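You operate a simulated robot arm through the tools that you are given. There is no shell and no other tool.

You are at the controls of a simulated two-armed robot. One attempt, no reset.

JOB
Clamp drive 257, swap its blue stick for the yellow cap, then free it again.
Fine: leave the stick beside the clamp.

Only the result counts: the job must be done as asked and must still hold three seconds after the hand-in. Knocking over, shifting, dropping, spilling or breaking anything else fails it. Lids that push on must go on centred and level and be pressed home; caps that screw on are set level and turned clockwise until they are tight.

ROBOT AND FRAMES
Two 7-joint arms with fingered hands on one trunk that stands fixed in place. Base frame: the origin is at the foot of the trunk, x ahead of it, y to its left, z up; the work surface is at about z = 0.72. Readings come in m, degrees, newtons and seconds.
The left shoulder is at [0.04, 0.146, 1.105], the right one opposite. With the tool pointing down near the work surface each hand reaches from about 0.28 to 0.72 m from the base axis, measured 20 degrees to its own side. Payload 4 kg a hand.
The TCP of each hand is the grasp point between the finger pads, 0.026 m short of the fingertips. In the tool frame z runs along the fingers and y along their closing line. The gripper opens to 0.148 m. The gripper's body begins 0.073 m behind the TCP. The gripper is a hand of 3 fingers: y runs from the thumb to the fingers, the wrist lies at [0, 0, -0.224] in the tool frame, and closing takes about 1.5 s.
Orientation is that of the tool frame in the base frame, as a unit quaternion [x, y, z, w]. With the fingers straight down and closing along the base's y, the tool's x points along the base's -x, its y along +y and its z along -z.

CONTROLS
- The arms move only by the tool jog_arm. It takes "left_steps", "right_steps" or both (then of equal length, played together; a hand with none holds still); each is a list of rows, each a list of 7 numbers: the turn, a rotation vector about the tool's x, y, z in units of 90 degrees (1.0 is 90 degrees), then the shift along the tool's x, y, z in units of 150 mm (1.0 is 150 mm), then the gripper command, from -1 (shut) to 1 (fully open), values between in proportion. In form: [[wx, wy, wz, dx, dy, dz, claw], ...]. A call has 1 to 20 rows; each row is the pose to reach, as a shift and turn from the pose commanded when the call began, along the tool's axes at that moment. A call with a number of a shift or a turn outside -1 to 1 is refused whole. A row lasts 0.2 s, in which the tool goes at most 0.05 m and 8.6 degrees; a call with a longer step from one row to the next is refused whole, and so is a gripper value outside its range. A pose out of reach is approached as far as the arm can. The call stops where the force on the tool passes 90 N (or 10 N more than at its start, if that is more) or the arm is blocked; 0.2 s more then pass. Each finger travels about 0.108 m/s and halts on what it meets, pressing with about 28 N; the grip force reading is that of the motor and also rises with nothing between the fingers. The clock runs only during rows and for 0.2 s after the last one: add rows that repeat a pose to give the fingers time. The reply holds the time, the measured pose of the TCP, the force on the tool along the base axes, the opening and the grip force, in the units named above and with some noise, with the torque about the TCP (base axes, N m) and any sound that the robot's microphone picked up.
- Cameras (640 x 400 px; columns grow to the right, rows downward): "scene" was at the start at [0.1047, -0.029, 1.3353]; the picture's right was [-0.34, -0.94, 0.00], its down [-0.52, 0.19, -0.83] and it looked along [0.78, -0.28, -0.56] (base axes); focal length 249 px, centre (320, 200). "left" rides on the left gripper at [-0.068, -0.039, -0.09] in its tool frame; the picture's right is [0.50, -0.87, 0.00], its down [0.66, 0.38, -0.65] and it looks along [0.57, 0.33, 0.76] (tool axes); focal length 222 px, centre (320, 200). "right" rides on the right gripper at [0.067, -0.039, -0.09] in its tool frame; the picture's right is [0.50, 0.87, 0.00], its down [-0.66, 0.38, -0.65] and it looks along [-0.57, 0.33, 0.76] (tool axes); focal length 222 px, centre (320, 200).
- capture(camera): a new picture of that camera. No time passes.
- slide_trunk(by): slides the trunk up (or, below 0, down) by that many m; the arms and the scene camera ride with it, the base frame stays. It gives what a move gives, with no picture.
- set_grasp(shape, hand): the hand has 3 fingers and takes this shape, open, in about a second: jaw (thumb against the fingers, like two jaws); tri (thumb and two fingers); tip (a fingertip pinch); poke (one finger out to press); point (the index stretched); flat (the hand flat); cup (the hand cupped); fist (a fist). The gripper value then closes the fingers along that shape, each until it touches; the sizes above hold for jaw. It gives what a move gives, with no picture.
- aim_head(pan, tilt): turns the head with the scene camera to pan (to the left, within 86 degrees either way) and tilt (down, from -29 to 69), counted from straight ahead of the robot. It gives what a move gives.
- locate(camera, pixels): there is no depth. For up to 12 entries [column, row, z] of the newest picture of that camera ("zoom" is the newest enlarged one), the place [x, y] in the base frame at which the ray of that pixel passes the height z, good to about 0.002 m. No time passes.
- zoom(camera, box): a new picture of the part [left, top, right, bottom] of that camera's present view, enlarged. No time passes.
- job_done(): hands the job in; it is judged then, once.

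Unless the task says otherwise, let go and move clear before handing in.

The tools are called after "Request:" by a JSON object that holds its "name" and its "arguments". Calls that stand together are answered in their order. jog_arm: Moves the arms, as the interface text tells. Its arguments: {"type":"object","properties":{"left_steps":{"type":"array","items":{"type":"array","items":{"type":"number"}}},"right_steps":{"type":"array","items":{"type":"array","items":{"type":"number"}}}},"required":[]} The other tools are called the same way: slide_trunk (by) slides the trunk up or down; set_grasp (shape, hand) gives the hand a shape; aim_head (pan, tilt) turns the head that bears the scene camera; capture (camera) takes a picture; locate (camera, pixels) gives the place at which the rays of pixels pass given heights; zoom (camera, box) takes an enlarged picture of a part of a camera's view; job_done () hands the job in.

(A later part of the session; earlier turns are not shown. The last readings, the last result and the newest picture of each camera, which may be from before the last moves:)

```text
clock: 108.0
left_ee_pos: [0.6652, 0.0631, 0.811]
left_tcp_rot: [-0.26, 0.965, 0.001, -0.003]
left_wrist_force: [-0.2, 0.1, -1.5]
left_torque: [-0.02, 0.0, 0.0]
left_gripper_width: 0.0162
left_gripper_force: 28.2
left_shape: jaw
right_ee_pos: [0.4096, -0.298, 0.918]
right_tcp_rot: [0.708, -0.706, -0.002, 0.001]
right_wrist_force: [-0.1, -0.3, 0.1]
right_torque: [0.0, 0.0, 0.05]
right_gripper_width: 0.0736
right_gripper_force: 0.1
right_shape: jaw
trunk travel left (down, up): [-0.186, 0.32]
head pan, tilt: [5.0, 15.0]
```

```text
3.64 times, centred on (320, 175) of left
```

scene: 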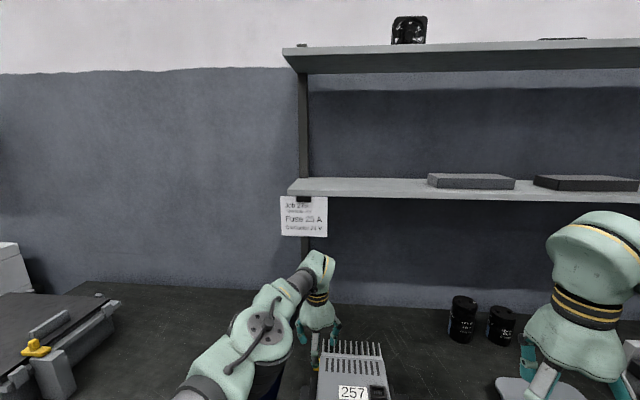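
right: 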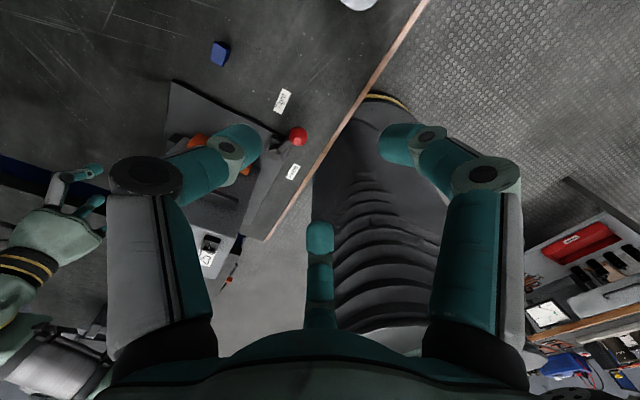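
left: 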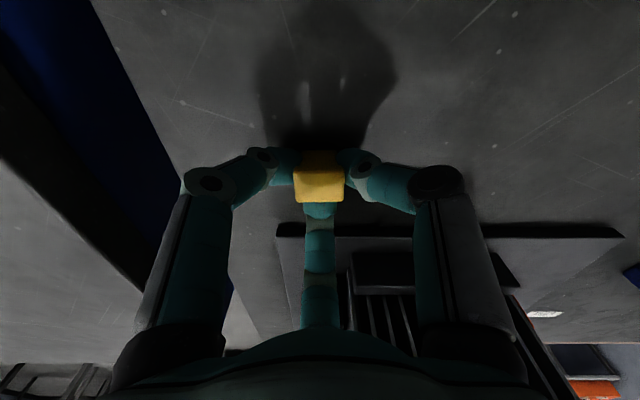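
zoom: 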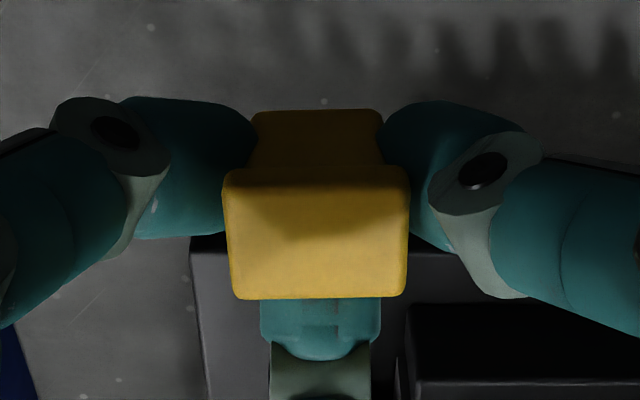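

The cap came up cleanly. Now retreat out to (0.60, 0.15) below the shelf, then rise with the trunk.

Request:
{"name": "jog_arm", "arguments": {"left_steps": [[0, 0, 0, 0.02, 0.18, -0.03, -1], [0, 0, 0, 0.04, 0.36, -0.06, -1], [0, 0, 0, 0.065, 0.54, -0.06, -1], [0, 0, 0, 0.085, 0.719, -0.06, -1], [0, 0, 0, 0.085, 0.719, -0.06, -1]]}}

Request:
{"name": "slide_trunk", "arguments": {"by": 0.12}}

Request:
{"name": "aim_head", "arguments": {"pan": 0, "tilt": 45}}

Request:
{"name": "capture", "arguments": {"camera": "scene"}}

```text
clock: 109.2
left_ee_pos: [0.6756, 0.1229, 0.8233]
left_tcp_rot: [-0.26, 0.966, 0.001, -0.002]
left_wrist_force: [0.3, 0.2, -0.9]
left_torque: [0.01, -0.01, 0.01]
left_gripper_width: 0.0158
left_gripper_force: 28.5
left_shape: jaw
left hand out of reach, approached as far as the arm can: row 1, 2, 3, 4, 5
right_ee_pos: [0.4099, -0.2977, 0.9191]
right_tcp_rot: [0.708, -0.707, -0.002, 0.001]
right_wrist_force: [-0.1, 0.0, -0.5]
right_torque: [0.01, 0.03, 0.02]
right_gripper_width: 0.0738
right_gripper_force: 0.1
right_shape: jaw
trunk travel left (down, up): [-0.186, 0.32]
head pan, tilt: [5.0, 15.0]
```

```text
clock: 110.7
left_ee_pos: [0.675, 0.1216, 0.941]
left_tcp_rot: [-0.259, 0.966, 0.0, -0.003]
left_wrist_force: [-1.2, 0.4, 0.3]
left_torque: [0.01, 0.02, 0.01]
left_gripper_width: 0.0163
left_gripper_force: 28.3
left_shape: jaw
right_ee_pos: [0.4086, -0.2982, 1.037]
right_tcp_rot: [0.708, -0.707, -0.001, 0.001]
right_wrist_force: [0.1, 0.5, 0.1]
right_torque: [-0.04, 0.0, -0.01]
right_gripper_width: 0.0737
right_gripper_force: 0.0
right_shape: jaw
trunk travel left (down, up): [-0.306, 0.2]
head pan, tilt: [5.0, 15.0]
```

```text
clock: 111.7
left_ee_pos: [0.6745, 0.1217, 0.9422]
left_tcp_rot: [-0.26, 0.966, 0.002, -0.003]
left_wrist_force: [-0.3, -0.1, -0.3]
left_torque: [0.01, 0.0, 0.0]
left_gripper_width: 0.0161
left_gripper_force: 27.8
left_shape: jaw
right_ee_pos: [0.4086, -0.2975, 1.0373]
right_tcp_rot: [0.708, -0.707, -0.002, 0.001]
right_wrist_force: [0.5, -0.1, 0.0]
right_torque: [0.02, -0.02, -0.02]
right_gripper_width: 0.0736
right_gripper_force: 0.1
right_shape: jaw
trunk travel left (down, up): [-0.306, 0.2]
head pan, tilt: [0.0, 45.0]
```

```text
taken
```

scene: 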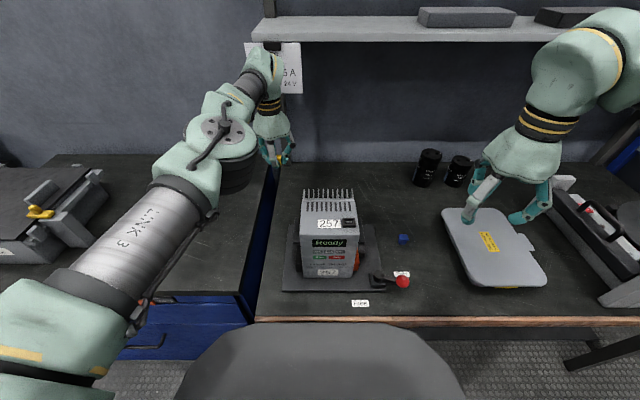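

The fully stretched arm was reluctant to retract but nothing touched. Now move straight back from the shelf toward (0.60, 0.15).

Request:
{"name": "jog_arm", "arguments": {"left_steps": [[0, 0, 0, 0.08, 0.1, 0, -1], [0, 0, 0, 0.16, 0.2, 0, -1], [0, 0, 0, 0.25, 0.31, 0, -1], [0, 0, 0, 0.333, 0.423, 0, -1], [0, 0, 0, 0.333, 0.423, 0, -1]]}}

Request:
{"name": "capture", "arguments": {"camera": "left"}}

```text
clock: 112.9
left_ee_pos: [0.676, 0.1227, 0.9416]
left_tcp_rot: [-0.26, 0.966, 0.001, -0.002]
left_wrist_force: [-0.1, -0.4, 0.1]
left_torque: [-0.01, -0.01, 0.01]
left_gripper_width: 0.016
left_gripper_force: 28.2
left_shape: jaw
left hand out of reach, approached as far as the arm can: row 1, 2, 3, 4, 5
right_ee_pos: [0.4083, -0.2972, 1.0367]
right_tcp_rot: [0.708, -0.707, -0.002, 0.002]
right_wrist_force: [-0.6, -0.8, 0.5]
right_torque: [0.02, -0.01, -0.04]
right_gripper_width: 0.0735
right_gripper_force: 0.1
right_shape: jaw
trunk travel left (down, up): [-0.306, 0.2]
head pan, tilt: [0.0, 45.0]
```

```text
taken
```

left: 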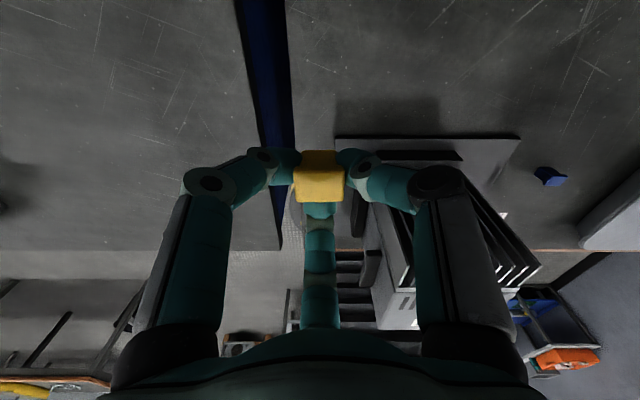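

The straight arm is at a singularity, so it won't fold directly. Moving the hand to the right (−y) should flex the elbow; I'll do that a bit lower, away from shelf and drive.

Request:
{"name": "jog_arm", "arguments": {"left_steps": [[0, 0, 0, 0.05, -0.05, 0.1, -1], [0, 0, 0, 0.12, -0.12, 0.2, -1], [0, 0, 0, 0.2, -0.2, 0.333, -1], [0, 0, 0, 0.28, -0.27, 0.333, -1], [0, 0, 0, 0.349, -0.337, 0.333, -1], [0, 0, 0, 0.349, -0.337, 0.333, -1]]}}

Request:
{"name": "capture", "arguments": {"camera": "scene"}}

```text
clock: 114.3
left_ee_pos: [0.6609, 0.0532, 0.8894]
left_tcp_rot: [-0.26, 0.966, 0.001, -0.004]
left_wrist_force: [0.2, 0.6, 0.0]
left_torque: [0.01, 0.01, 0.0]
left_gripper_width: 0.0157
left_gripper_force: 27.9
left_shape: jaw
left hand out of reach, approached as far as the arm can: row 5
right_ee_pos: [0.4093, -0.2979, 1.0378]
right_tcp_rot: [0.708, -0.706, -0.001, 0.002]
right_wrist_force: [0.9, -0.1, 0.4]
right_torque: [0.01, 0.03, 0.01]
right_gripper_width: 0.0738
right_gripper_force: 0.1
right_shape: jaw
trunk travel left (down, up): [-0.306, 0.2]
head pan, tilt: [0.0, 45.0]
```

```text
taken
```

scene: 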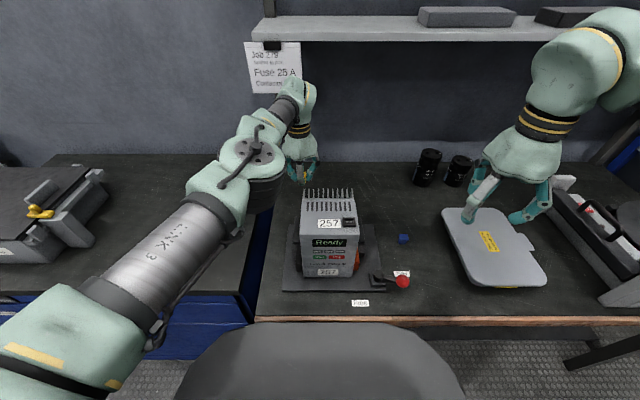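

The elbow has flexed slightly. I'll move inward to x≈0.615 (still clear of the fins at this height) and see whether it follows.

Request:
{"name": "locate", "arguments": {"camera": "scene", "pixels": [[300, 41, 1.1], [300, 41, 1.15], [300, 41, 1.2], [400, 41, 1.15], [273, 41, 1.15]]}}

Request:
{"name": "jog_arm", "arguments": {"left_steps": [[0, 0, 0, 0.05, 0.02, 0, -1], [0, 0, 0, 0.12, 0.05, 0, -1], [0, 0, 0, 0.19, 0.09, 0, -1], [0, 0, 0, 0.25, 0.13, 0, -1], [0, 0, 0, 0.25, 0.13, 0, -1]]}}

```text
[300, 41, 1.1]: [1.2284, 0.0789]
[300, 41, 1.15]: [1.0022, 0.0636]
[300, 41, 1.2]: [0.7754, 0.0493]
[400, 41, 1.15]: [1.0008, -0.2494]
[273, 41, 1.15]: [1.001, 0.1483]
```

```text
clock: 115.5
left_ee_pos: [0.6594, 0.0466, 0.8879]
left_tcp_rot: [-0.26, 0.966, 0.001, -0.004]
left_wrist_force: [-0.8, 0.6, -0.9]
left_torque: [0.01, -0.01, 0.01]
left_gripper_width: 0.0159
left_gripper_force: 27.7
left_shape: jaw
left hand out of reach, approached as far as the arm can: row 1, 2, 3, 4, 5
right_ee_pos: [0.4092, -0.2967, 1.0375]
right_tcp_rot: [0.708, -0.707, -0.001, 0.001]
right_wrist_force: [-0.8, 0.3, -0.3]
right_torque: [-0.01, 0.0, -0.02]
right_gripper_width: 0.0736
right_gripper_force: 0.1
right_shape: jaw
trunk travel left (down, up): [-0.306, 0.2]
head pan, tilt: [0.0, 45.0]
```

It still won't fold inward there. The shelf's front edge works out at roughly x 0.72, z 1.21. I'll sweep further right and inward behind the fins, which should flex the elbow more.

Request:
{"name": "jog_arm", "arguments": {"left_steps": [[0, 0, 0, 0.1, -0.05, -0.03, -1], [0, 0, 0, 0.2, -0.1, -0.06, -1], [0, 0, 0, 0.3, -0.15, -0.08, -1], [0, 0, 0, 0.421, -0.196, -0.08, -1], [0, 0, 0, 0.421, -0.196, -0.08, -1]]}}

Request:
{"name": "capture", "arguments": {"camera": "scene"}}

```text
clock: 116.7
left_ee_pos: [0.6413, -0.0081, 0.8978]
left_tcp_rot: [-0.259, 0.966, 0.002, -0.004]
left_wrist_force: [0.0, -0.2, -1.0]
left_torque: [0.02, -0.02, -0.03]
left_gripper_width: 0.0162
left_gripper_force: 27.7
left_shape: jaw
left hand out of reach, approached as far as the arm can: row 1, 2, 3, 4, 5
right_ee_pos: [0.4077, -0.2986, 1.0374]
right_tcp_rot: [0.708, -0.707, -0.001, 0.002]
right_wrist_force: [0.7, -0.6, -0.6]
right_torque: [-0.04, 0.03, 0.0]
right_gripper_width: 0.0735
right_gripper_force: 0.0
right_shape: jaw
trunk travel left (down, up): [-0.306, 0.2]
head pan, tilt: [0.0, 45.0]
```

```text
taken
```

scene: 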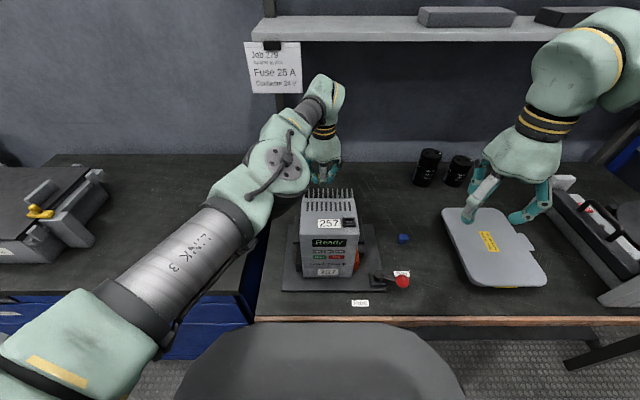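

The arm appears to be on an awkward branch. I'll test whether a wrist limit is responsible by rotating the hand toward yaw 0° in place, then trying inward again.

Request:
{"name": "jog_arm", "arguments": {"left_steps": [[0, 0, 0.08, 0, 0, 0, -1], [0, 0, 0.16, 0, 0, 0, -1], [0, 0, 0.24, 0, 0, 0, -1], [0, 0, 0.333, 0, 0, 0, -1], [0, 0, 0.333, 0.06, 0.03, 0, -1], [0, 0, 0.333, 0.12, 0.06, 0, -1], [0, 0, 0.333, 0.12, 0.06, 0, -1]]}}

```text
clock: 118.3
left_ee_pos: [0.6417, -0.0088, 0.8959]
left_tcp_rot: [-0.001, 1.0, 0.001, -0.003]
left_wrist_force: [0.8, -0.3, 0.2]
left_torque: [-0.01, 0.01, 0.04]
left_gripper_width: 0.0161
left_gripper_force: 28.1
left_shape: jaw
left hand out of reach, approached as far as the arm can: row 5, 6, 7
right_ee_pos: [0.4084, -0.298, 1.0375]
right_tcp_rot: [0.708, -0.706, -0.001, 0.001]
right_wrist_force: [0.7, 0.2, 0.1]
right_torque: [-0.02, 0.01, 0.02]
right_gripper_width: 0.0736
right_gripper_force: 0.0
right_shape: jaw
trunk travel left (down, up): [-0.306, 0.2]
head pan, tilt: [0.0, 45.0]
```

Yaw isn't the limiting factor; probably the wrist bend is (forearm sloping up). Lowering the hand should relieve that: I'll go down behind the drive, then work left and inward at low height.

Request:
{"name": "jog_arm", "arguments": {"left_steps": [[0, 0, 0, 0, 0.05, 0.15, -1], [0, 0, 0, 0, 0.1, 0.3, -1], [0, 0, 0, 0, 0.15, 0.45, -1], [0, 0, 0, 0, 0.2, 0.6, -1], [0, 0, 0, 0, 0.2, 0.6, -1]]}}

Request:
{"name": "jog_arm", "arguments": {"left_steps": [[0, 0, 0, 0.06, 0.15, 0, -1], [0, 0, 0, 0.12, 0.35, 0, -1], [0, 0, 0, 0.18, 0.55, 0, -1], [0, 0, 0, 0.24, 0.75, 0, -1], [0, 0, 0, 0.24, 0.75, 0, -1]]}}

Request:
{"name": "capture", "arguments": {"camera": "scene"}}

```text
clock: 119.5
left_ee_pos: [0.6436, 0.0212, 0.8061]
left_tcp_rot: [0.0, 1.0, 0.0, -0.003]
left_wrist_force: [-0.6, -0.3, -0.2]
left_torque: [-0.01, 0.03, 0.01]
left_gripper_width: 0.0161
left_gripper_force: 27.8
left_shape: jaw
left hand out of reach, approached as far as the arm can: row 2, 3, 4
right_ee_pos: [0.4088, -0.2988, 1.0384]
right_tcp_rot: [0.708, -0.706, -0.001, 0.002]
right_wrist_force: [0.0, 0.3, -0.3]
right_torque: [-0.01, -0.03, -0.03]
right_gripper_width: 0.0738
right_gripper_force: 0.0
right_shape: jaw
trunk travel left (down, up): [-0.306, 0.2]
head pan, tilt: [0.0, 45.0]
```

```text
clock: 120.7
left_ee_pos: [0.6639, 0.1109, 0.7988]
left_tcp_rot: [-0.001, 1.0, 0.0, -0.004]
left_wrist_force: [0.4, 1.2, -0.1]
left_torque: [0.01, 0.01, -0.04]
left_gripper_width: 0.0159
left_gripper_force: 28.7
left_shape: jaw
left hand out of reach, approached as far as the arm can: row 1, 2, 3, 4, 5
right_ee_pos: [0.409, -0.2977, 1.0384]
right_tcp_rot: [0.708, -0.707, -0.001, 0.001]
right_wrist_force: [-0.1, 0.2, 0.5]
right_torque: [-0.01, -0.01, 0.0]
right_gripper_width: 0.0736
right_gripper_force: 0.1
right_shape: jaw
trunk travel left (down, up): [-0.306, 0.2]
head pan, tilt: [0.0, 45.0]
```

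```text
taken
```

scene: 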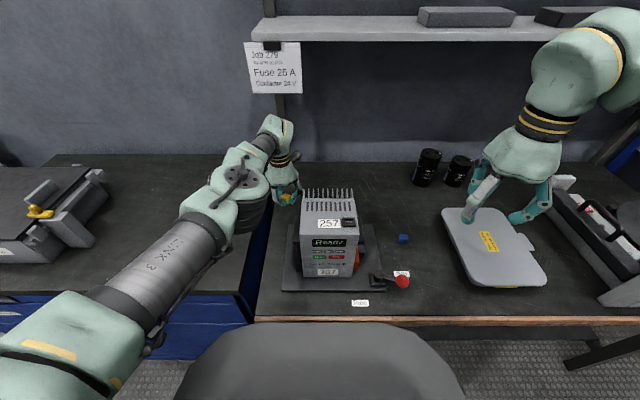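

The arm still slides along its outer boundary. I'll try moving further left (+y) where it previously folded well.

Request:
{"name": "jog_arm", "arguments": {"left_steps": [[0, 0, 0, 0.02, 0.2, 0, -1], [0, 0, 0, 0.05, 0.4, 0, -1], [0, 0, 0, 0.1, 0.6, 0, -1], [0, 0, 0, 0.2, 0.8, 0, -1], [0, 0, 0, 0.3, 0.9, 0, -1], [0, 0, 0, 0.4, 0.95, 0, -1], [0, 0, 0, 0.4, 0.95, 0, -1]]}}

Request:
{"name": "capture", "arguments": {"camera": "scene"}}

```text
clock: 122.3
left_ee_pos: [0.6709, 0.2466, 0.7904]
left_tcp_rot: [-0.002, 1.0, 0.0, -0.002]
left_wrist_force: [0.1, -2.3, 2.7]
left_torque: [-0.08, -0.06, -0.03]
left_gripper_width: 0.0159
left_gripper_force: 28.3
left_shape: jaw
left hand out of reach, approached as far as the arm can: row 1, 2, 3, 4, 5, 6, 7
right_ee_pos: [0.408, -0.2992, 1.0376]
right_tcp_rot: [0.708, -0.706, -0.001, 0.002]
right_wrist_force: [-0.2, 0.0, -0.2]
right_torque: [0.0, 0.02, 0.02]
right_gripper_width: 0.0737
right_gripper_force: 0.1
right_shape: jaw
trunk travel left (down, up): [-0.306, 0.2]
head pan, tilt: [0.0, 45.0]
```

```text
taken
```

scene: 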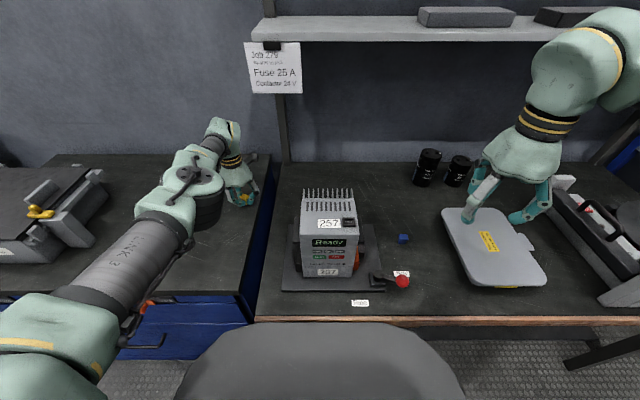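

There's a slight touch (2–3 N), likely the left bench edge, so I'll lift immediately and then try folding inward from here.

Request:
{"name": "jog_arm", "arguments": {"left_steps": [[0, 0, 0, 0, 0, -0.15, -1], [0, 0, 0, 0, 0, -0.35, -1], [0, 0, 0, 0, 0, -0.6, -1], [0, 0, 0, 0, 0, -0.6, -1]]}}

Request:
{"name": "zoom", "arguments": {"camera": "left", "box": [240, 110, 400, 240]}}

Request:
{"name": "jog_arm", "arguments": {"left_steps": [[0, 0, 0, 0.1, 0.05, 0, -1], [0, 0, 0, 0.25, 0.12, 0, -1], [0, 0, 0, 0.45, 0.2, 0, -1], [0, 0, 0, 0.6, 0.25, 0, -1], [0, 0, 0, 0.6, 0.25, 0, -1]]}}

Request:
{"name": "capture", "arguments": {"camera": "scene"}}

```text
clock: 123.3
left_ee_pos: [0.6818, 0.2501, 0.8768]
left_tcp_rot: [-0.001, 1.0, 0.002, -0.005]
left_wrist_force: [0.1, 0.5, -0.4]
left_torque: [-0.02, -0.01, 0.02]
left_gripper_width: 0.016
left_gripper_force: 27.6
left_shape: jaw
left hand out of reach, approached as far as the arm can: row 1, 2, 3, 4
right_ee_pos: [0.4083, -0.2965, 1.0375]
right_tcp_rot: [0.707, -0.707, -0.001, 0.001]
right_wrist_force: [0.6, -0.5, 0.0]
right_torque: [-0.05, 0.03, 0.0]
right_gripper_width: 0.0734
right_gripper_force: 0.1
right_shape: jaw
trunk travel left (down, up): [-0.306, 0.2]
head pan, tilt: [0.0, 45.0]
```

```text
3.08 times, centred on (320, 175) of left
```

zoom: 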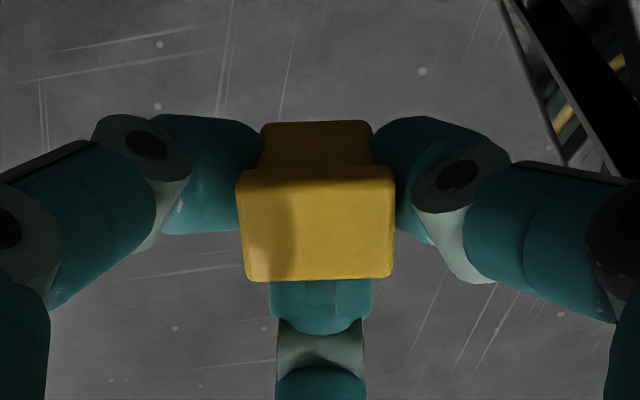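

```text
clock: 124.5
left_ee_pos: [0.6787, 0.2844, 0.8712]
left_tcp_rot: [0.0, 1.0, 0.001, -0.004]
left_wrist_force: [0.6, -0.8, -0.8]
left_torque: [-0.01, -0.06, 0.06]
left_gripper_width: 0.0155
left_gripper_force: 28.2
left_shape: jaw
left hand out of reach, approached as far as the arm can: row 1, 2, 3, 4, 5
right_ee_pos: [0.4096, -0.2981, 1.0381]
right_tcp_rot: [0.708, -0.707, -0.001, 0.001]
right_wrist_force: [-0.6, 0.8, -0.6]
right_torque: [0.01, 0.03, 0.01]
right_gripper_width: 0.0735
right_gripper_force: 0.2
right_shape: jaw
trunk travel left (down, up): [-0.306, 0.2]
head pan, tilt: [0.0, 45.0]
```

```text
taken
```

scene: 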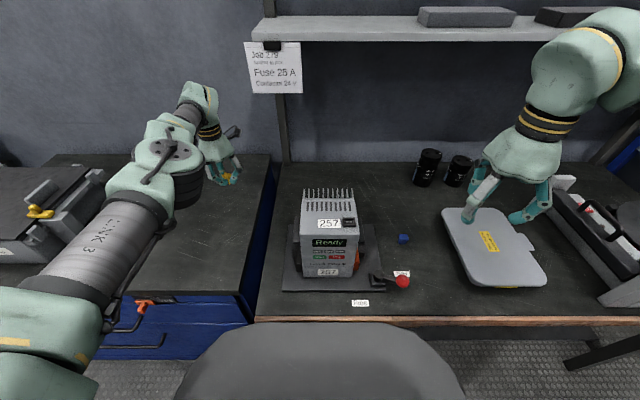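

The fitted geometry shows the arm is exactly straight (radius 0.609 about (0.075, 0.215)), a true singularity. The cap is still held firmly. I'll try a big inward-and-upward target here, left of the shelf, to break it.

Request:
{"name": "jog_arm", "arguments": {"left_steps": [[0, 0, 0, 0.2, 0, -0.25, -1], [0, 0, 0, 0.4, 0, -0.5, -1], [0, 0, 0, 0.6, 0, -0.75, -1], [0, 0, 0, 0.8, 0, -1.0, -1], [0, 0, 0, 1.0, 0, -1.0, -1], [0, 0, 0, 1.0, 0, -1.0, -1], [0, 0, 0, 1.0, 0, -1.0, -1]]}}

Request:
{"name": "capture", "arguments": {"camera": "scene"}}

```text
clock: 126.1
left_ee_pos: [0.6659, 0.294, 1.038]
left_tcp_rot: [-0.001, 1.0, 0.0, -0.003]
left_wrist_force: [0.6, 0.1, 0.2]
left_torque: [-0.03, 0.01, 0.0]
left_gripper_width: 0.0158
left_gripper_force: 27.7
left_shape: jaw
left hand out of reach, approached as far as the arm can: row 1, 2, 3, 4, 5, 6, 7
right_ee_pos: [0.4091, -0.2988, 1.0375]
right_tcp_rot: [0.707, -0.707, -0.001, 0.0]
right_wrist_force: [0.1, 1.2, -0.3]
right_torque: [0.01, 0.01, -0.04]
right_gripper_width: 0.0734
right_gripper_force: 0.0
right_shape: jaw
trunk travel left (down, up): [-0.306, 0.2]
head pan, tilt: [0.0, 45.0]
```

```text
taken
```

scene: 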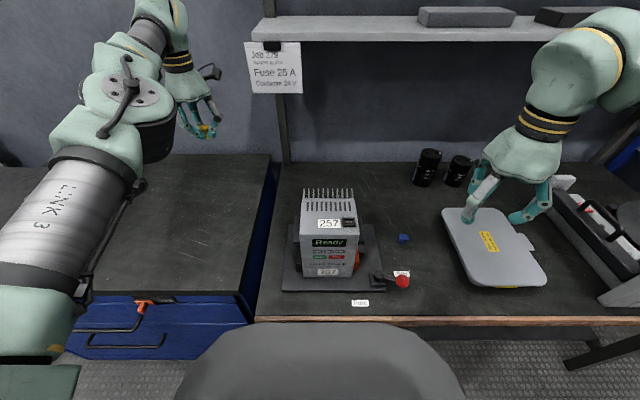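

Still straight. Forcing the yaw past its wrist limit made the arm fold earlier, so I'll use that: rotate to −90° and beyond while asking for an inward position, in free air.

Request:
{"name": "jog_arm", "arguments": {"left_steps": [[0, 0, 0.09, 0, 0, 0, -1], [0, 0, 0.18, 0, 0, 0, -1], [0, 0, 0.27, 0, 0, 0, -1], [0, 0, 0.36, 0, 0, 0, -1], [0, 0, 0.45, 0, 0, 0, -1], [0, 0, 0.54, 0, 0, 0, -1], [0, 0, 0.63, 0.1, 0, 0, -1], [0, 0, 0.72, 0.2, 0, 0, -1], [0, 0, 0.81, 0.3, 0, 0, -1], [0, 0, 0.9, 0.4, 0, 0, -1], [0, 0, 0.99, 0.5, 0, 0, -1], [0, 0, 1.0, 0.6, 0, 0, -1], [0, 0, 1.0, 0.6, 0, 0, -1]]}}

Request:
{"name": "capture", "arguments": {"camera": "scene"}}

```text
clock: 128.9
left_ee_pos: [0.5155, 0.3424, 1.0456]
left_tcp_rot: [0.675, 0.738, 0.007, 0.013]
left_wrist_force: [0.2, 1.0, -0.3]
left_torque: [-0.03, 0.04, -0.02]
left_gripper_width: 0.0153
left_gripper_force: 28.0
left_shape: jaw
left hand out of reach, approached as far as the arm can: row 3, 9, 10, 11, 12, 13
right_ee_pos: [0.4104, -0.2954, 1.0382]
right_tcp_rot: [0.707, -0.707, 0.002, 0.003]
right_wrist_force: [-0.4, 0.0, 0.2]
right_torque: [-0.05, 0.0, -0.02]
right_gripper_width: 0.0734
right_gripper_force: 0.1
right_shape: jaw
trunk travel left (down, up): [-0.306, 0.2]
head pan, tilt: [0.0, 45.0]
```

```text
taken
```

scene: 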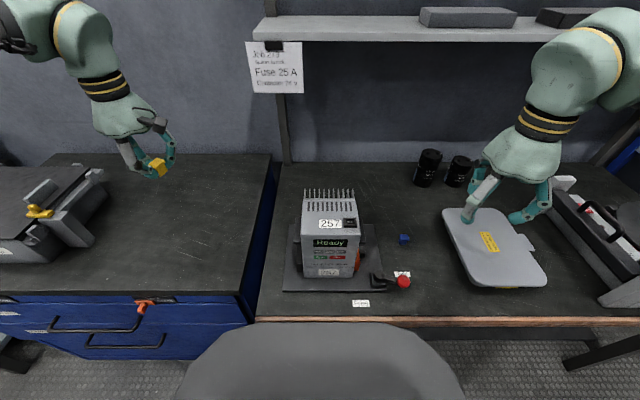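

The arm has folded nicely: now at (0.516, 0.342, 1.046) with the cap still held. I'll rotate back toward yaw +30° while moving nearer the drive.

Request:
{"name": "jog_arm", "arguments": {"left_steps": [[0, 0, -0.09, -0.05, 0, -0.05, -1], [0, 0, -0.18, -0.1, -0.02, -0.1, -1], [0, 0, -0.27, -0.2, -0.06, -0.13, -1], [0, 0, -0.36, -0.3, -0.1, -0.13, -1], [0, 0, -0.45, -0.4, -0.14, -0.13, -1], [0, 0, -0.54, -0.5, -0.18, -0.13, -1], [0, 0, -0.63, -0.6, -0.22, -0.13, -1], [0, 0, -0.72, -0.7, -0.26, -0.13, -1], [0, 0, -0.81, -0.8, -0.29, -0.13, -1], [0, 0, -0.9, -0.909, -0.316, -0.13, -1], [0, 0, -0.99, -0.909, -0.316, -0.13, -1], [0, 0, -0.99, -0.909, -0.316, -0.13, -1]]}}

Request:
{"name": "jog_arm", "arguments": {"left_steps": [[0, 0, -0.09, 0, 0, 0, -1], [0, 0, -0.18, 0, 0, 0, -1], [0, 0, -0.27, 0, 0, 0, -1], [0, 0, -0.285, 0, 0, 0, -1], [0, 0, -0.285, 0, 0, 0, -1]]}}

Request:
{"name": "capture", "arguments": {"camera": "scene"}}

Request:
{"name": "capture", "arguments": {"camera": "left"}}

```text
clock: 131.5
left_ee_pos: [0.4772, 0.1996, 1.0659]
left_tcp_rot: [-0.039, 0.999, -0.001, 0.013]
left_wrist_force: [0.1, -0.4, -0.1]
left_torque: [0.02, -0.02, -0.01]
left_gripper_width: 0.0157
left_gripper_force: 28.2
left_shape: jaw
right_ee_pos: [0.408, -0.298, 1.0376]
right_tcp_rot: [0.708, -0.707, -0.001, 0.0]
right_wrist_force: [-0.7, 0.2, 0.2]
right_torque: [-0.01, -0.02, -0.03]
right_gripper_width: 0.0738
right_gripper_force: 0.0
right_shape: jaw
trunk travel left (down, up): [-0.306, 0.2]
head pan, tilt: [0.0, 45.0]
```

```text
clock: 132.7
left_ee_pos: [0.4772, 0.1998, 1.065]
left_tcp_rot: [-0.259, 0.966, -0.003, 0.013]
left_wrist_force: [0.7, 0.9, -0.7]
left_torque: [-0.01, 0.02, -0.02]
left_gripper_width: 0.0156
left_gripper_force: 28.6
left_shape: jaw
right_ee_pos: [0.4084, -0.2982, 1.0379]
right_tcp_rot: [0.708, -0.706, -0.001, 0.002]
right_wrist_force: [0.2, -0.9, 0.6]
right_torque: [0.01, 0.0, 0.01]
right_gripper_width: 0.0736
right_gripper_force: 0.0
right_shape: jaw
trunk travel left (down, up): [-0.306, 0.2]
head pan, tilt: [0.0, 45.0]
```

```text
taken
```

scene: 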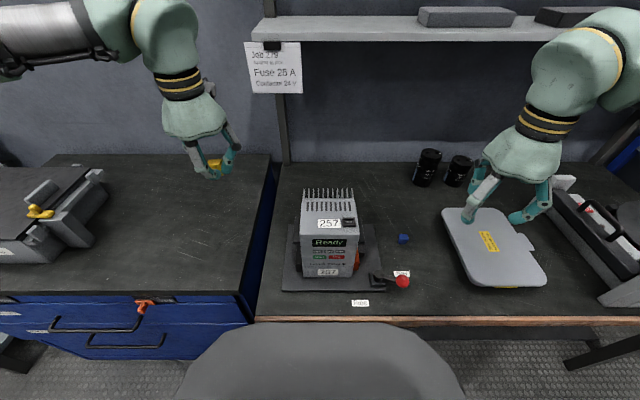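

```text
taken
```

left: 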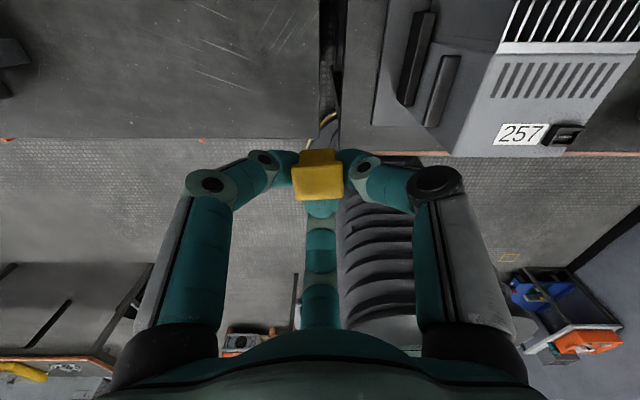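

The left hand is at yaw +30° again with the cap held. I'll restore the pick-up tilt and carry the cap over the drive toward the socket, staying high.

Request:
{"name": "jog_arm", "arguments": {"left_steps": [[-0.0105, 0.0182, 0, 0.1, -0.14, 0, -1], [-0.0105, 0.0182, 0, 0.2, -0.28, 0, -1], [-0.0105, 0.0182, 0, 0.3, -0.42, 0, -1], [-0.0105, 0.0182, 0, 0.4, -0.57, 0, -1], [-0.0105, 0.0182, 0, 0.51, -0.718, 0, -1], [-0.0105, 0.0182, 0, 0.51, -0.718, 0, -1]]}}

Request:
{"name": "jog_arm", "arguments": {"left_steps": [[0, 0, 0, 0.1, -0.14, 0.03, -1], [0, 0, 0, 0.2, -0.28, 0.06, -1], [0, 0, 0, 0.3, -0.42, 0.1, -1], [0, 0, 0, 0.4, -0.57, 0.14, -1], [0, 0, 0, 0.51, -0.718, 0.17, -1], [0, 0, 0, 0.51, -0.718, 0.17, -1]]}}

Request:
{"name": "capture", "arguments": {"camera": "scene"}}

Request:
{"name": "capture", "arguments": {"camera": "left"}}

```text
clock: 134.1
left_ee_pos: [0.4642, 0.0698, 1.0654]
left_tcp_rot: [-0.259, 0.966, 0.001, -0.003]
left_wrist_force: [1.2, 0.4, -0.6]
left_torque: [-0.01, 0.01, -0.04]
left_gripper_width: 0.0154
left_gripper_force: 28.4
left_shape: jaw
right_ee_pos: [0.4092, -0.2982, 1.0373]
right_tcp_rot: [0.707, -0.707, -0.001, 0.002]
right_wrist_force: [0.7, 0.8, -0.4]
right_torque: [-0.02, -0.01, -0.01]
right_gripper_width: 0.0735
right_gripper_force: 0.2
right_shape: jaw
trunk travel left (down, up): [-0.306, 0.2]
head pan, tilt: [0.0, 45.0]
```

```text
clock: 135.5
left_ee_pos: [0.4522, -0.0623, 1.0387]
left_tcp_rot: [-0.259, 0.966, 0.002, -0.003]
left_wrist_force: [0.2, 0.4, 0.2]
left_torque: [0.01, 0.01, -0.02]
left_gripper_width: 0.0155
left_gripper_force: 28.2
left_shape: jaw
right_ee_pos: [0.4096, -0.2967, 1.0377]
right_tcp_rot: [0.708, -0.706, -0.001, 0.002]
right_wrist_force: [0.1, 0.3, -0.5]
right_torque: [0.01, -0.02, 0.04]
right_gripper_width: 0.0735
right_gripper_force: 0.0
right_shape: jaw
trunk travel left (down, up): [-0.306, 0.2]
head pan, tilt: [0.0, 45.0]
```

```text
taken
```

scene: 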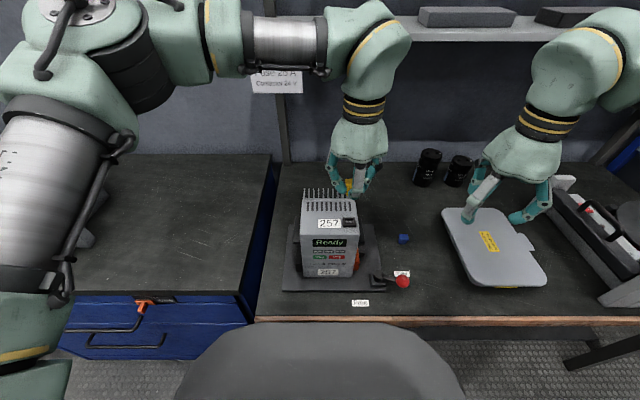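

```text
taken
```

left: 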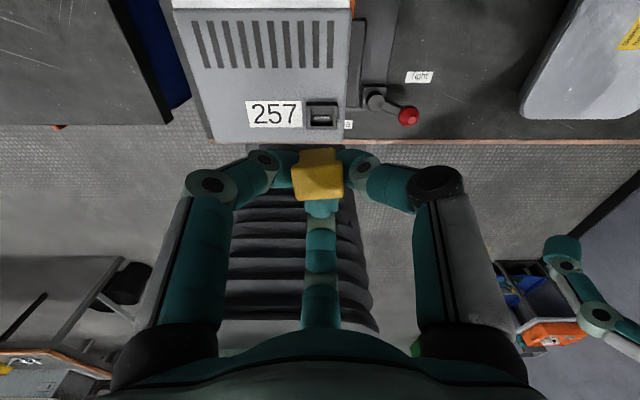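

The cap hovers over the drive; the left camera sees the empty socket at (323,115) and the cap head at (318,180). Zooming to compare their alignment.

Request:
{"name": "zoom", "arguments": {"camera": "left", "box": [270, 90, 370, 215]}}

Request:
{"name": "zoom", "arguments": {"camera": "scene", "box": [315, 165, 385, 240]}}

```text
3.20 times, centred on (320, 152) of left
```

zoom: 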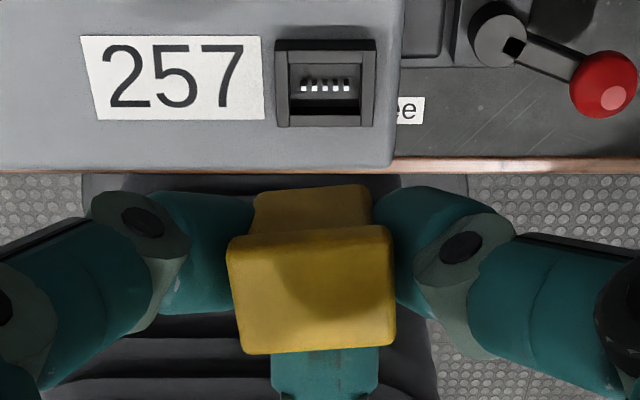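

```text
5.33 times, centred on (350, 202) of scene
```

zoom: 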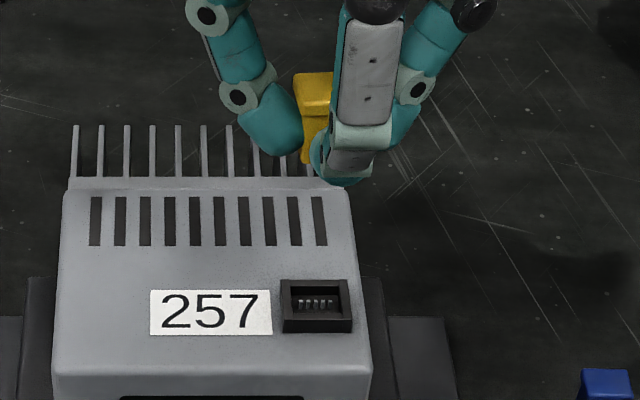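

The cap has turned ~4° and rolled ~2° in the grip (probably from the bench touch). I'll set it down on the drive's flat top left of the label to level it, then regrip it squarely; first move there, a few centimetres above.

Request:
{"name": "jog_arm", "arguments": {"left_steps": [[0, 0, 0.01, -0.05, 0.12, 0, -1], [0, 0, 0.02, -0.1, 0.24, 0, -1], [0, 0, 0.03, -0.16, 0.37, 0.1, -1], [0, 0, 0.04, -0.221, 0.503, 0.25, -1], [0, 0, 0.04, -0.221, 0.503, 0.36, -1], [0, 0, 0.04, -0.221, 0.503, 0.36, -1]]}}

Request:
{"name": "zoom", "arguments": {"camera": "left", "box": [240, 90, 440, 230]}}

Request:
{"name": "zoom", "arguments": {"camera": "scene", "box": [280, 160, 380, 250]}}

```text
clock: 136.9
left_ee_pos: [0.4422, 0.0186, 0.9856]
left_tcp_rot: [-0.229, 0.973, 0.001, -0.002]
left_wrist_force: [0.3, 1.2, 0.6]
left_torque: [0.01, 0.01, -0.01]
left_gripper_width: 0.0153
left_gripper_force: 28.4
left_shape: jaw
right_ee_pos: [0.409, -0.2976, 1.038]
right_tcp_rot: [0.708, -0.706, -0.001, 0.001]
right_wrist_force: [1.6, 0.6, 0.0]
right_torque: [-0.01, 0.01, 0.03]
right_gripper_width: 0.0737
right_gripper_force: 0.0
right_shape: jaw
trunk travel left (down, up): [-0.306, 0.2]
head pan, tilt: [0.0, 45.0]
```

```text
2.86 times, centred on (340, 160) of left
```

zoom: 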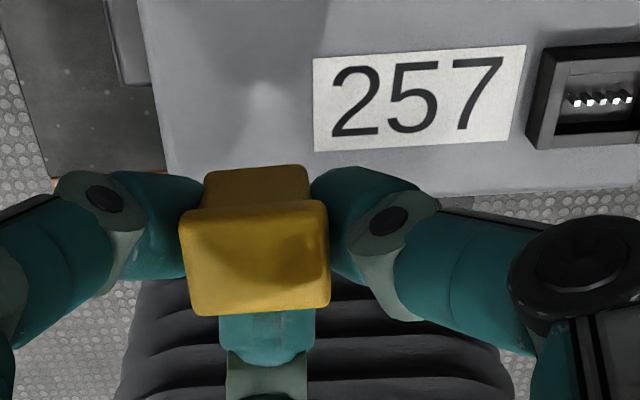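

```text
4.44 times, centred on (330, 205) of scene
```

zoom: 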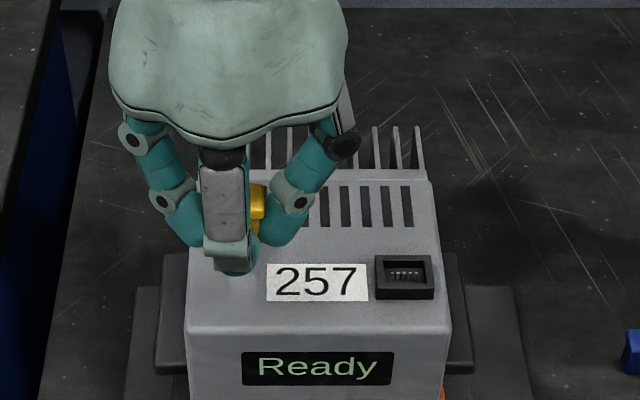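

With 3.6° of yaw correction the cap's edges now parallel the drive's (both slope ~−5° in this view). Lowering toward the drive top.

Request:
{"name": "jog_arm", "arguments": {"left_steps": [[0, 0, 0, 0, 0, 0.06, -1], [0, 0, 0, 0, 0, 0.12, -1], [0, 0, 0, 0, 0, 0.165, -1], [0, 0, 0, 0, 0, 0.165, -1]]}}

Request:
{"name": "zoom", "arguments": {"camera": "left", "box": [240, 90, 440, 230]}}

```text
clock: 137.9
left_ee_pos: [0.4415, 0.018, 0.9607]
left_tcp_rot: [-0.229, 0.973, 0.002, -0.003]
left_wrist_force: [0.1, -0.1, 0.7]
left_torque: [-0.01, -0.02, -0.01]
left_gripper_width: 0.0152
left_gripper_force: 27.9
left_shape: jaw
right_ee_pos: [0.4084, -0.2983, 1.038]
right_tcp_rot: [0.708, -0.706, -0.001, 0.001]
right_wrist_force: [-0.1, 0.8, 0.2]
right_torque: [0.01, 0.0, -0.05]
right_gripper_width: 0.0738
right_gripper_force: 0.1
right_shape: jaw
trunk travel left (down, up): [-0.306, 0.2]
head pan, tilt: [0.0, 45.0]
```

```text
2.86 times, centred on (340, 160) of left
```

zoom: 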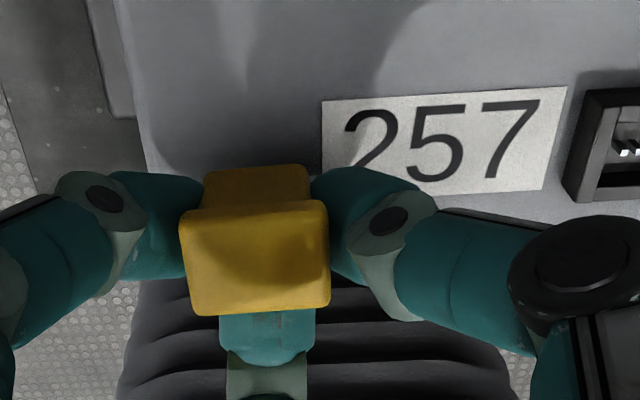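

The cap's footprint lies on the drive top behind its front edge. Stepping down to contact.

Request:
{"name": "jog_arm", "arguments": {"left_steps": [[0, 0, 0, 0, 0, 0.015, -1], [0, 0, 0, 0, 0, 0.03, -1], [0, 0, 0, 0, 0, 0.03, -1]]}}

```text
clock: 138.7
left_ee_pos: [0.4419, 0.0171, 0.9569]
left_tcp_rot: [-0.229, 0.973, 0.001, -0.003]
left_wrist_force: [0.6, -0.1, 1.0]
left_torque: [0.01, 0.02, 0.01]
left_gripper_width: 0.0152
left_gripper_force: 28.2
left_shape: jaw
right_ee_pos: [0.4074, -0.2972, 1.0382]
right_tcp_rot: [0.708, -0.707, -0.001, 0.001]
right_wrist_force: [0.8, 0.2, 0.1]
right_torque: [-0.02, 0.0, 0.02]
right_gripper_width: 0.0733
right_gripper_force: 0.0
right_shape: jaw
trunk travel left (down, up): [-0.306, 0.2]
head pan, tilt: [0.0, 45.0]
```

Request:
{"name": "jog_arm", "arguments": {"left_steps": [[0, 0, 0, 0, 0, 0.007, -1], [0, 0, 0, 0, 0, 0.013, -1], [0, 0, 0, 0, 0, 0.013, -1]]}}

```text
clock: 139.5
left_ee_pos: [0.442, 0.0198, 0.9542]
left_tcp_rot: [-0.228, 0.974, 0.001, -0.003]
left_wrist_force: [0.6, 0.0, -0.5]
left_torque: [0.01, -0.01, -0.02]
left_gripper_width: 0.0149
left_gripper_force: 27.5
left_shape: jaw
right_ee_pos: [0.4095, -0.2978, 1.037]
right_tcp_rot: [0.708, -0.707, -0.002, 0.001]
right_wrist_force: [-0.5, 0.6, 0.3]
right_torque: [0.0, 0.01, -0.03]
right_gripper_width: 0.0738
right_gripper_force: 0.0
right_shape: jaw
trunk travel left (down, up): [-0.306, 0.2]
head pan, tilt: [0.0, 45.0]
```

No contact yet; continuing in 1 mm steps.

Request:
{"name": "jog_arm", "arguments": {"left_steps": [[0, 0, 0, 0, 0, 0.007, -1], [0, 0, 0, 0, 0, 0.013, -1], [0, 0, 0, 0, 0, 0.013, -1]]}}

Request:
{"name": "zoom", "arguments": {"camera": "left", "box": [240, 90, 440, 230]}}

```text
clock: 140.3
left_ee_pos: [0.4435, 0.019, 0.9514]
left_tcp_rot: [-0.228, 0.974, 0.001, -0.002]
left_wrist_force: [-0.3, 0.2, 3.4]
left_torque: [-0.02, -0.07, -0.01]
left_gripper_width: 0.0154
left_gripper_force: 28.4
left_shape: jaw
right_ee_pos: [0.4083, -0.2982, 1.0379]
right_tcp_rot: [0.708, -0.707, -0.002, 0.001]
right_wrist_force: [-0.1, 0.0, 0.3]
right_torque: [0.02, -0.01, 0.02]
right_gripper_width: 0.0736
right_gripper_force: 0.0
right_shape: jaw
trunk travel left (down, up): [-0.306, 0.2]
head pan, tilt: [0.0, 45.0]
```

```text
2.86 times, centred on (340, 160) of left
```

zoom: 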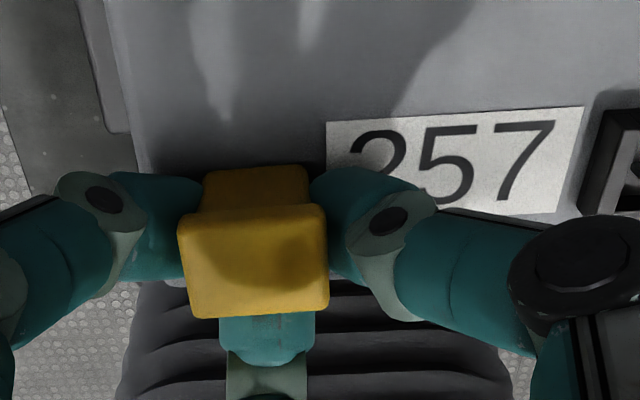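

Contact begins (3.4 N) at z=0.951. I'll press 1 mm more to level the cap, then open to release it.

Request:
{"name": "jog_arm", "arguments": {"left_steps": [[0, 0, 0, 0, 0, 0.008, -1], [0, 0, 0, 0, 0, 0.012, -1], [0, 0, 0, 0, 0, 0.012, -0.75], [0, 0, 0, 0, 0, 0.008, -0.65], [0, 0, 0, 0, 0, 0.004, -0.5], [0, 0, 0, 0, 0, 0, -0.3], [0, 0, 0, 0, 0, 0, -0.15], [0, 0, 0, 0, 0, 0, -0.15]]}}

Request:
{"name": "capture", "arguments": {"camera": "left"}}

Request:
{"name": "zoom", "arguments": {"camera": "left", "box": [240, 90, 440, 230]}}

Request:
{"name": "zoom", "arguments": {"camera": "scene", "box": [290, 180, 380, 250]}}

```text
clock: 142.1
left_ee_pos: [0.4427, 0.0175, 0.9513]
left_tcp_rot: [-0.229, 0.974, 0.001, -0.003]
left_wrist_force: [-0.3, 0.7, -0.2]
left_torque: [-0.02, 0.03, -0.02]
left_gripper_width: 0.0626
left_gripper_force: 0.0
left_shape: jaw
right_ee_pos: [0.4087, -0.2977, 1.0373]
right_tcp_rot: [0.708, -0.706, -0.001, 0.001]
right_wrist_force: [-0.6, -0.7, -0.8]
right_torque: [-0.01, -0.03, -0.01]
right_gripper_width: 0.0736
right_gripper_force: 0.0
right_shape: jaw
trunk travel left (down, up): [-0.306, 0.2]
head pan, tilt: [0.0, 45.0]
```

```text
taken
```

left: 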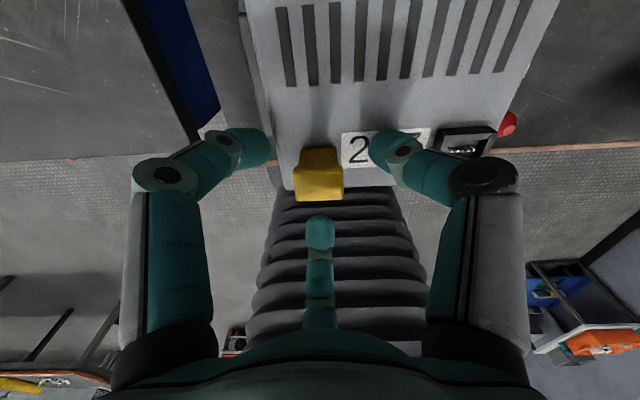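

```text
2.86 times, centred on (340, 160) of left
```

zoom: 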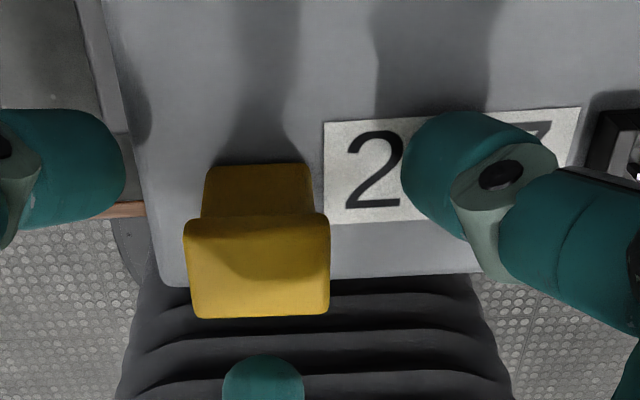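

```text
5.71 times, centred on (335, 215) of scene
```

zoom: 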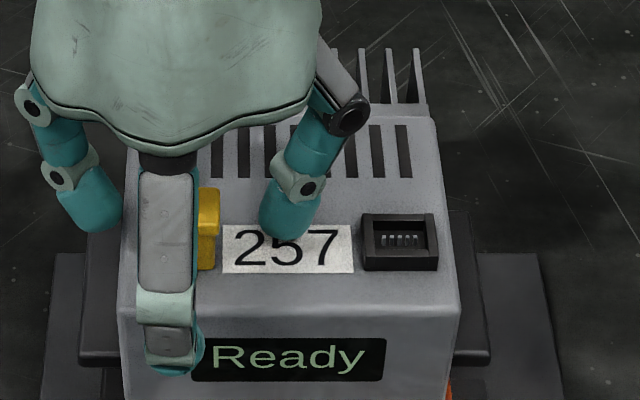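

The cap stands on the drive top, parallel to the label and front edge. I'll lift off to view it and the socket together.

Request:
{"name": "jog_arm", "arguments": {"left_steps": [[0, 0, 0, 0, 0, -0.1, -0.15], [0, 0, 0, 0, 0, -0.25, -0.15], [0, 0, 0, 0, 0, -0.45, -0.15], [0, 0, 0, 0, 0, -0.6, -0.15], [0, 0, 0, 0, 0, -0.6, -0.15]]}}

Request:
{"name": "capture", "arguments": {"camera": "left"}}

Request:
{"name": "zoom", "arguments": {"camera": "left", "box": [260, 60, 420, 180]}}

Request:
{"name": "zoom", "arguments": {"camera": "scene", "box": [290, 180, 380, 250]}}

```text
clock: 143.3
left_ee_pos: [0.4444, 0.0177, 1.0426]
left_tcp_rot: [-0.229, 0.973, 0.001, -0.003]
left_wrist_force: [0.8, 0.2, 0.2]
left_torque: [-0.03, 0.0, -0.02]
left_gripper_width: 0.0625
left_gripper_force: 0.1
left_shape: jaw
right_ee_pos: [0.4084, -0.2978, 1.0387]
right_tcp_rot: [0.708, -0.706, -0.001, 0.002]
right_wrist_force: [-0.7, -0.2, -0.8]
right_torque: [-0.01, 0.0, 0.05]
right_gripper_width: 0.0735
right_gripper_force: 0.1
right_shape: jaw
trunk travel left (down, up): [-0.306, 0.2]
head pan, tilt: [0.0, 45.0]
```

```text
taken
```

left: 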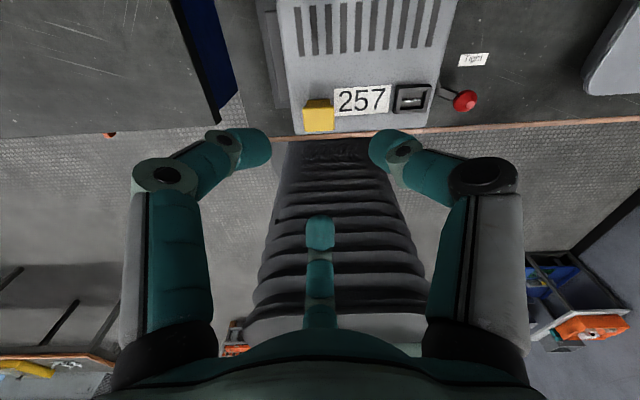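

```text
3.33 times, centred on (340, 120) of left
```

zoom: 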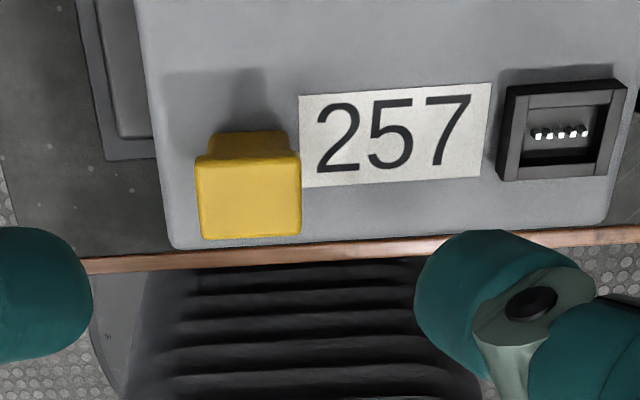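

```text
5.71 times, centred on (335, 215) of scene
```

zoom: 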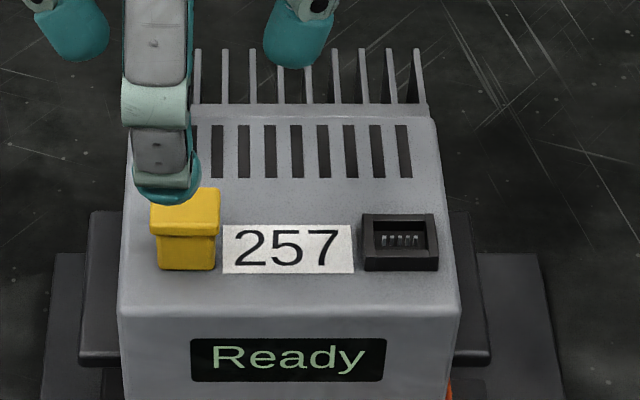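

Now both parts are visible together on the same plane. Zooming closely to compare cap body size with the socket opening.

Request:
{"name": "zoom", "arguments": {"camera": "scene", "box": [310, 210, 350, 235]}}

Request:
{"name": "zoom", "arguments": {"camera": "scene", "box": [335, 205, 375, 235]}}

Request:
{"name": "zoom", "arguments": {"camera": "left", "box": [290, 90, 360, 140]}}

Request:
{"name": "zoom", "arguments": {"camera": "left", "box": [380, 70, 450, 120]}}

```text
16.00 times, centred on (330, 222) of scene
```

zoom: 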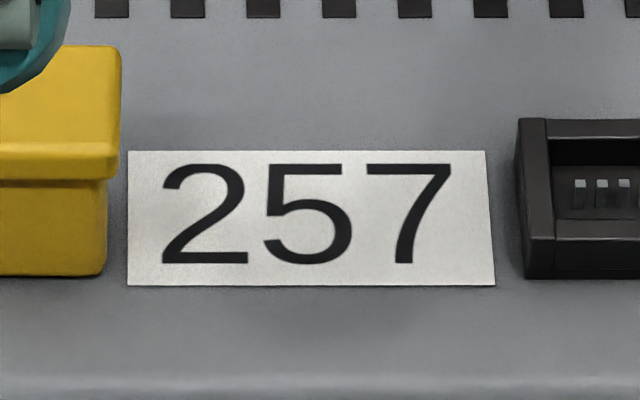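

```text
13.33 times, centred on (355, 220) of scene
```

zoom: 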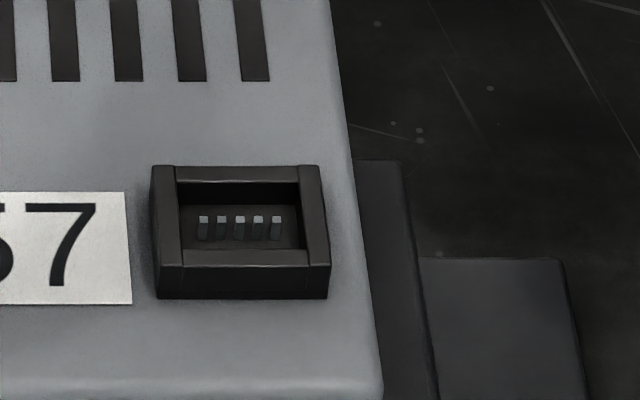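

```text
8.00 times, centred on (325, 115) of left
```

zoom: 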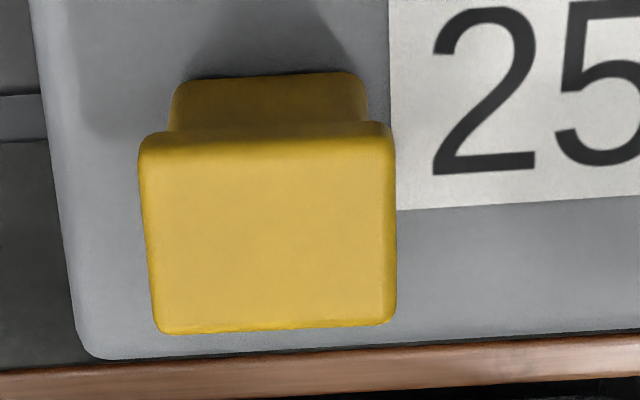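

```text
8.00 times, centred on (415, 95) of left
```

zoom: 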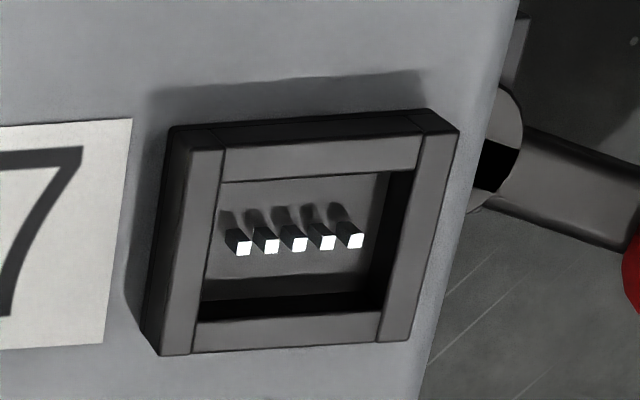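

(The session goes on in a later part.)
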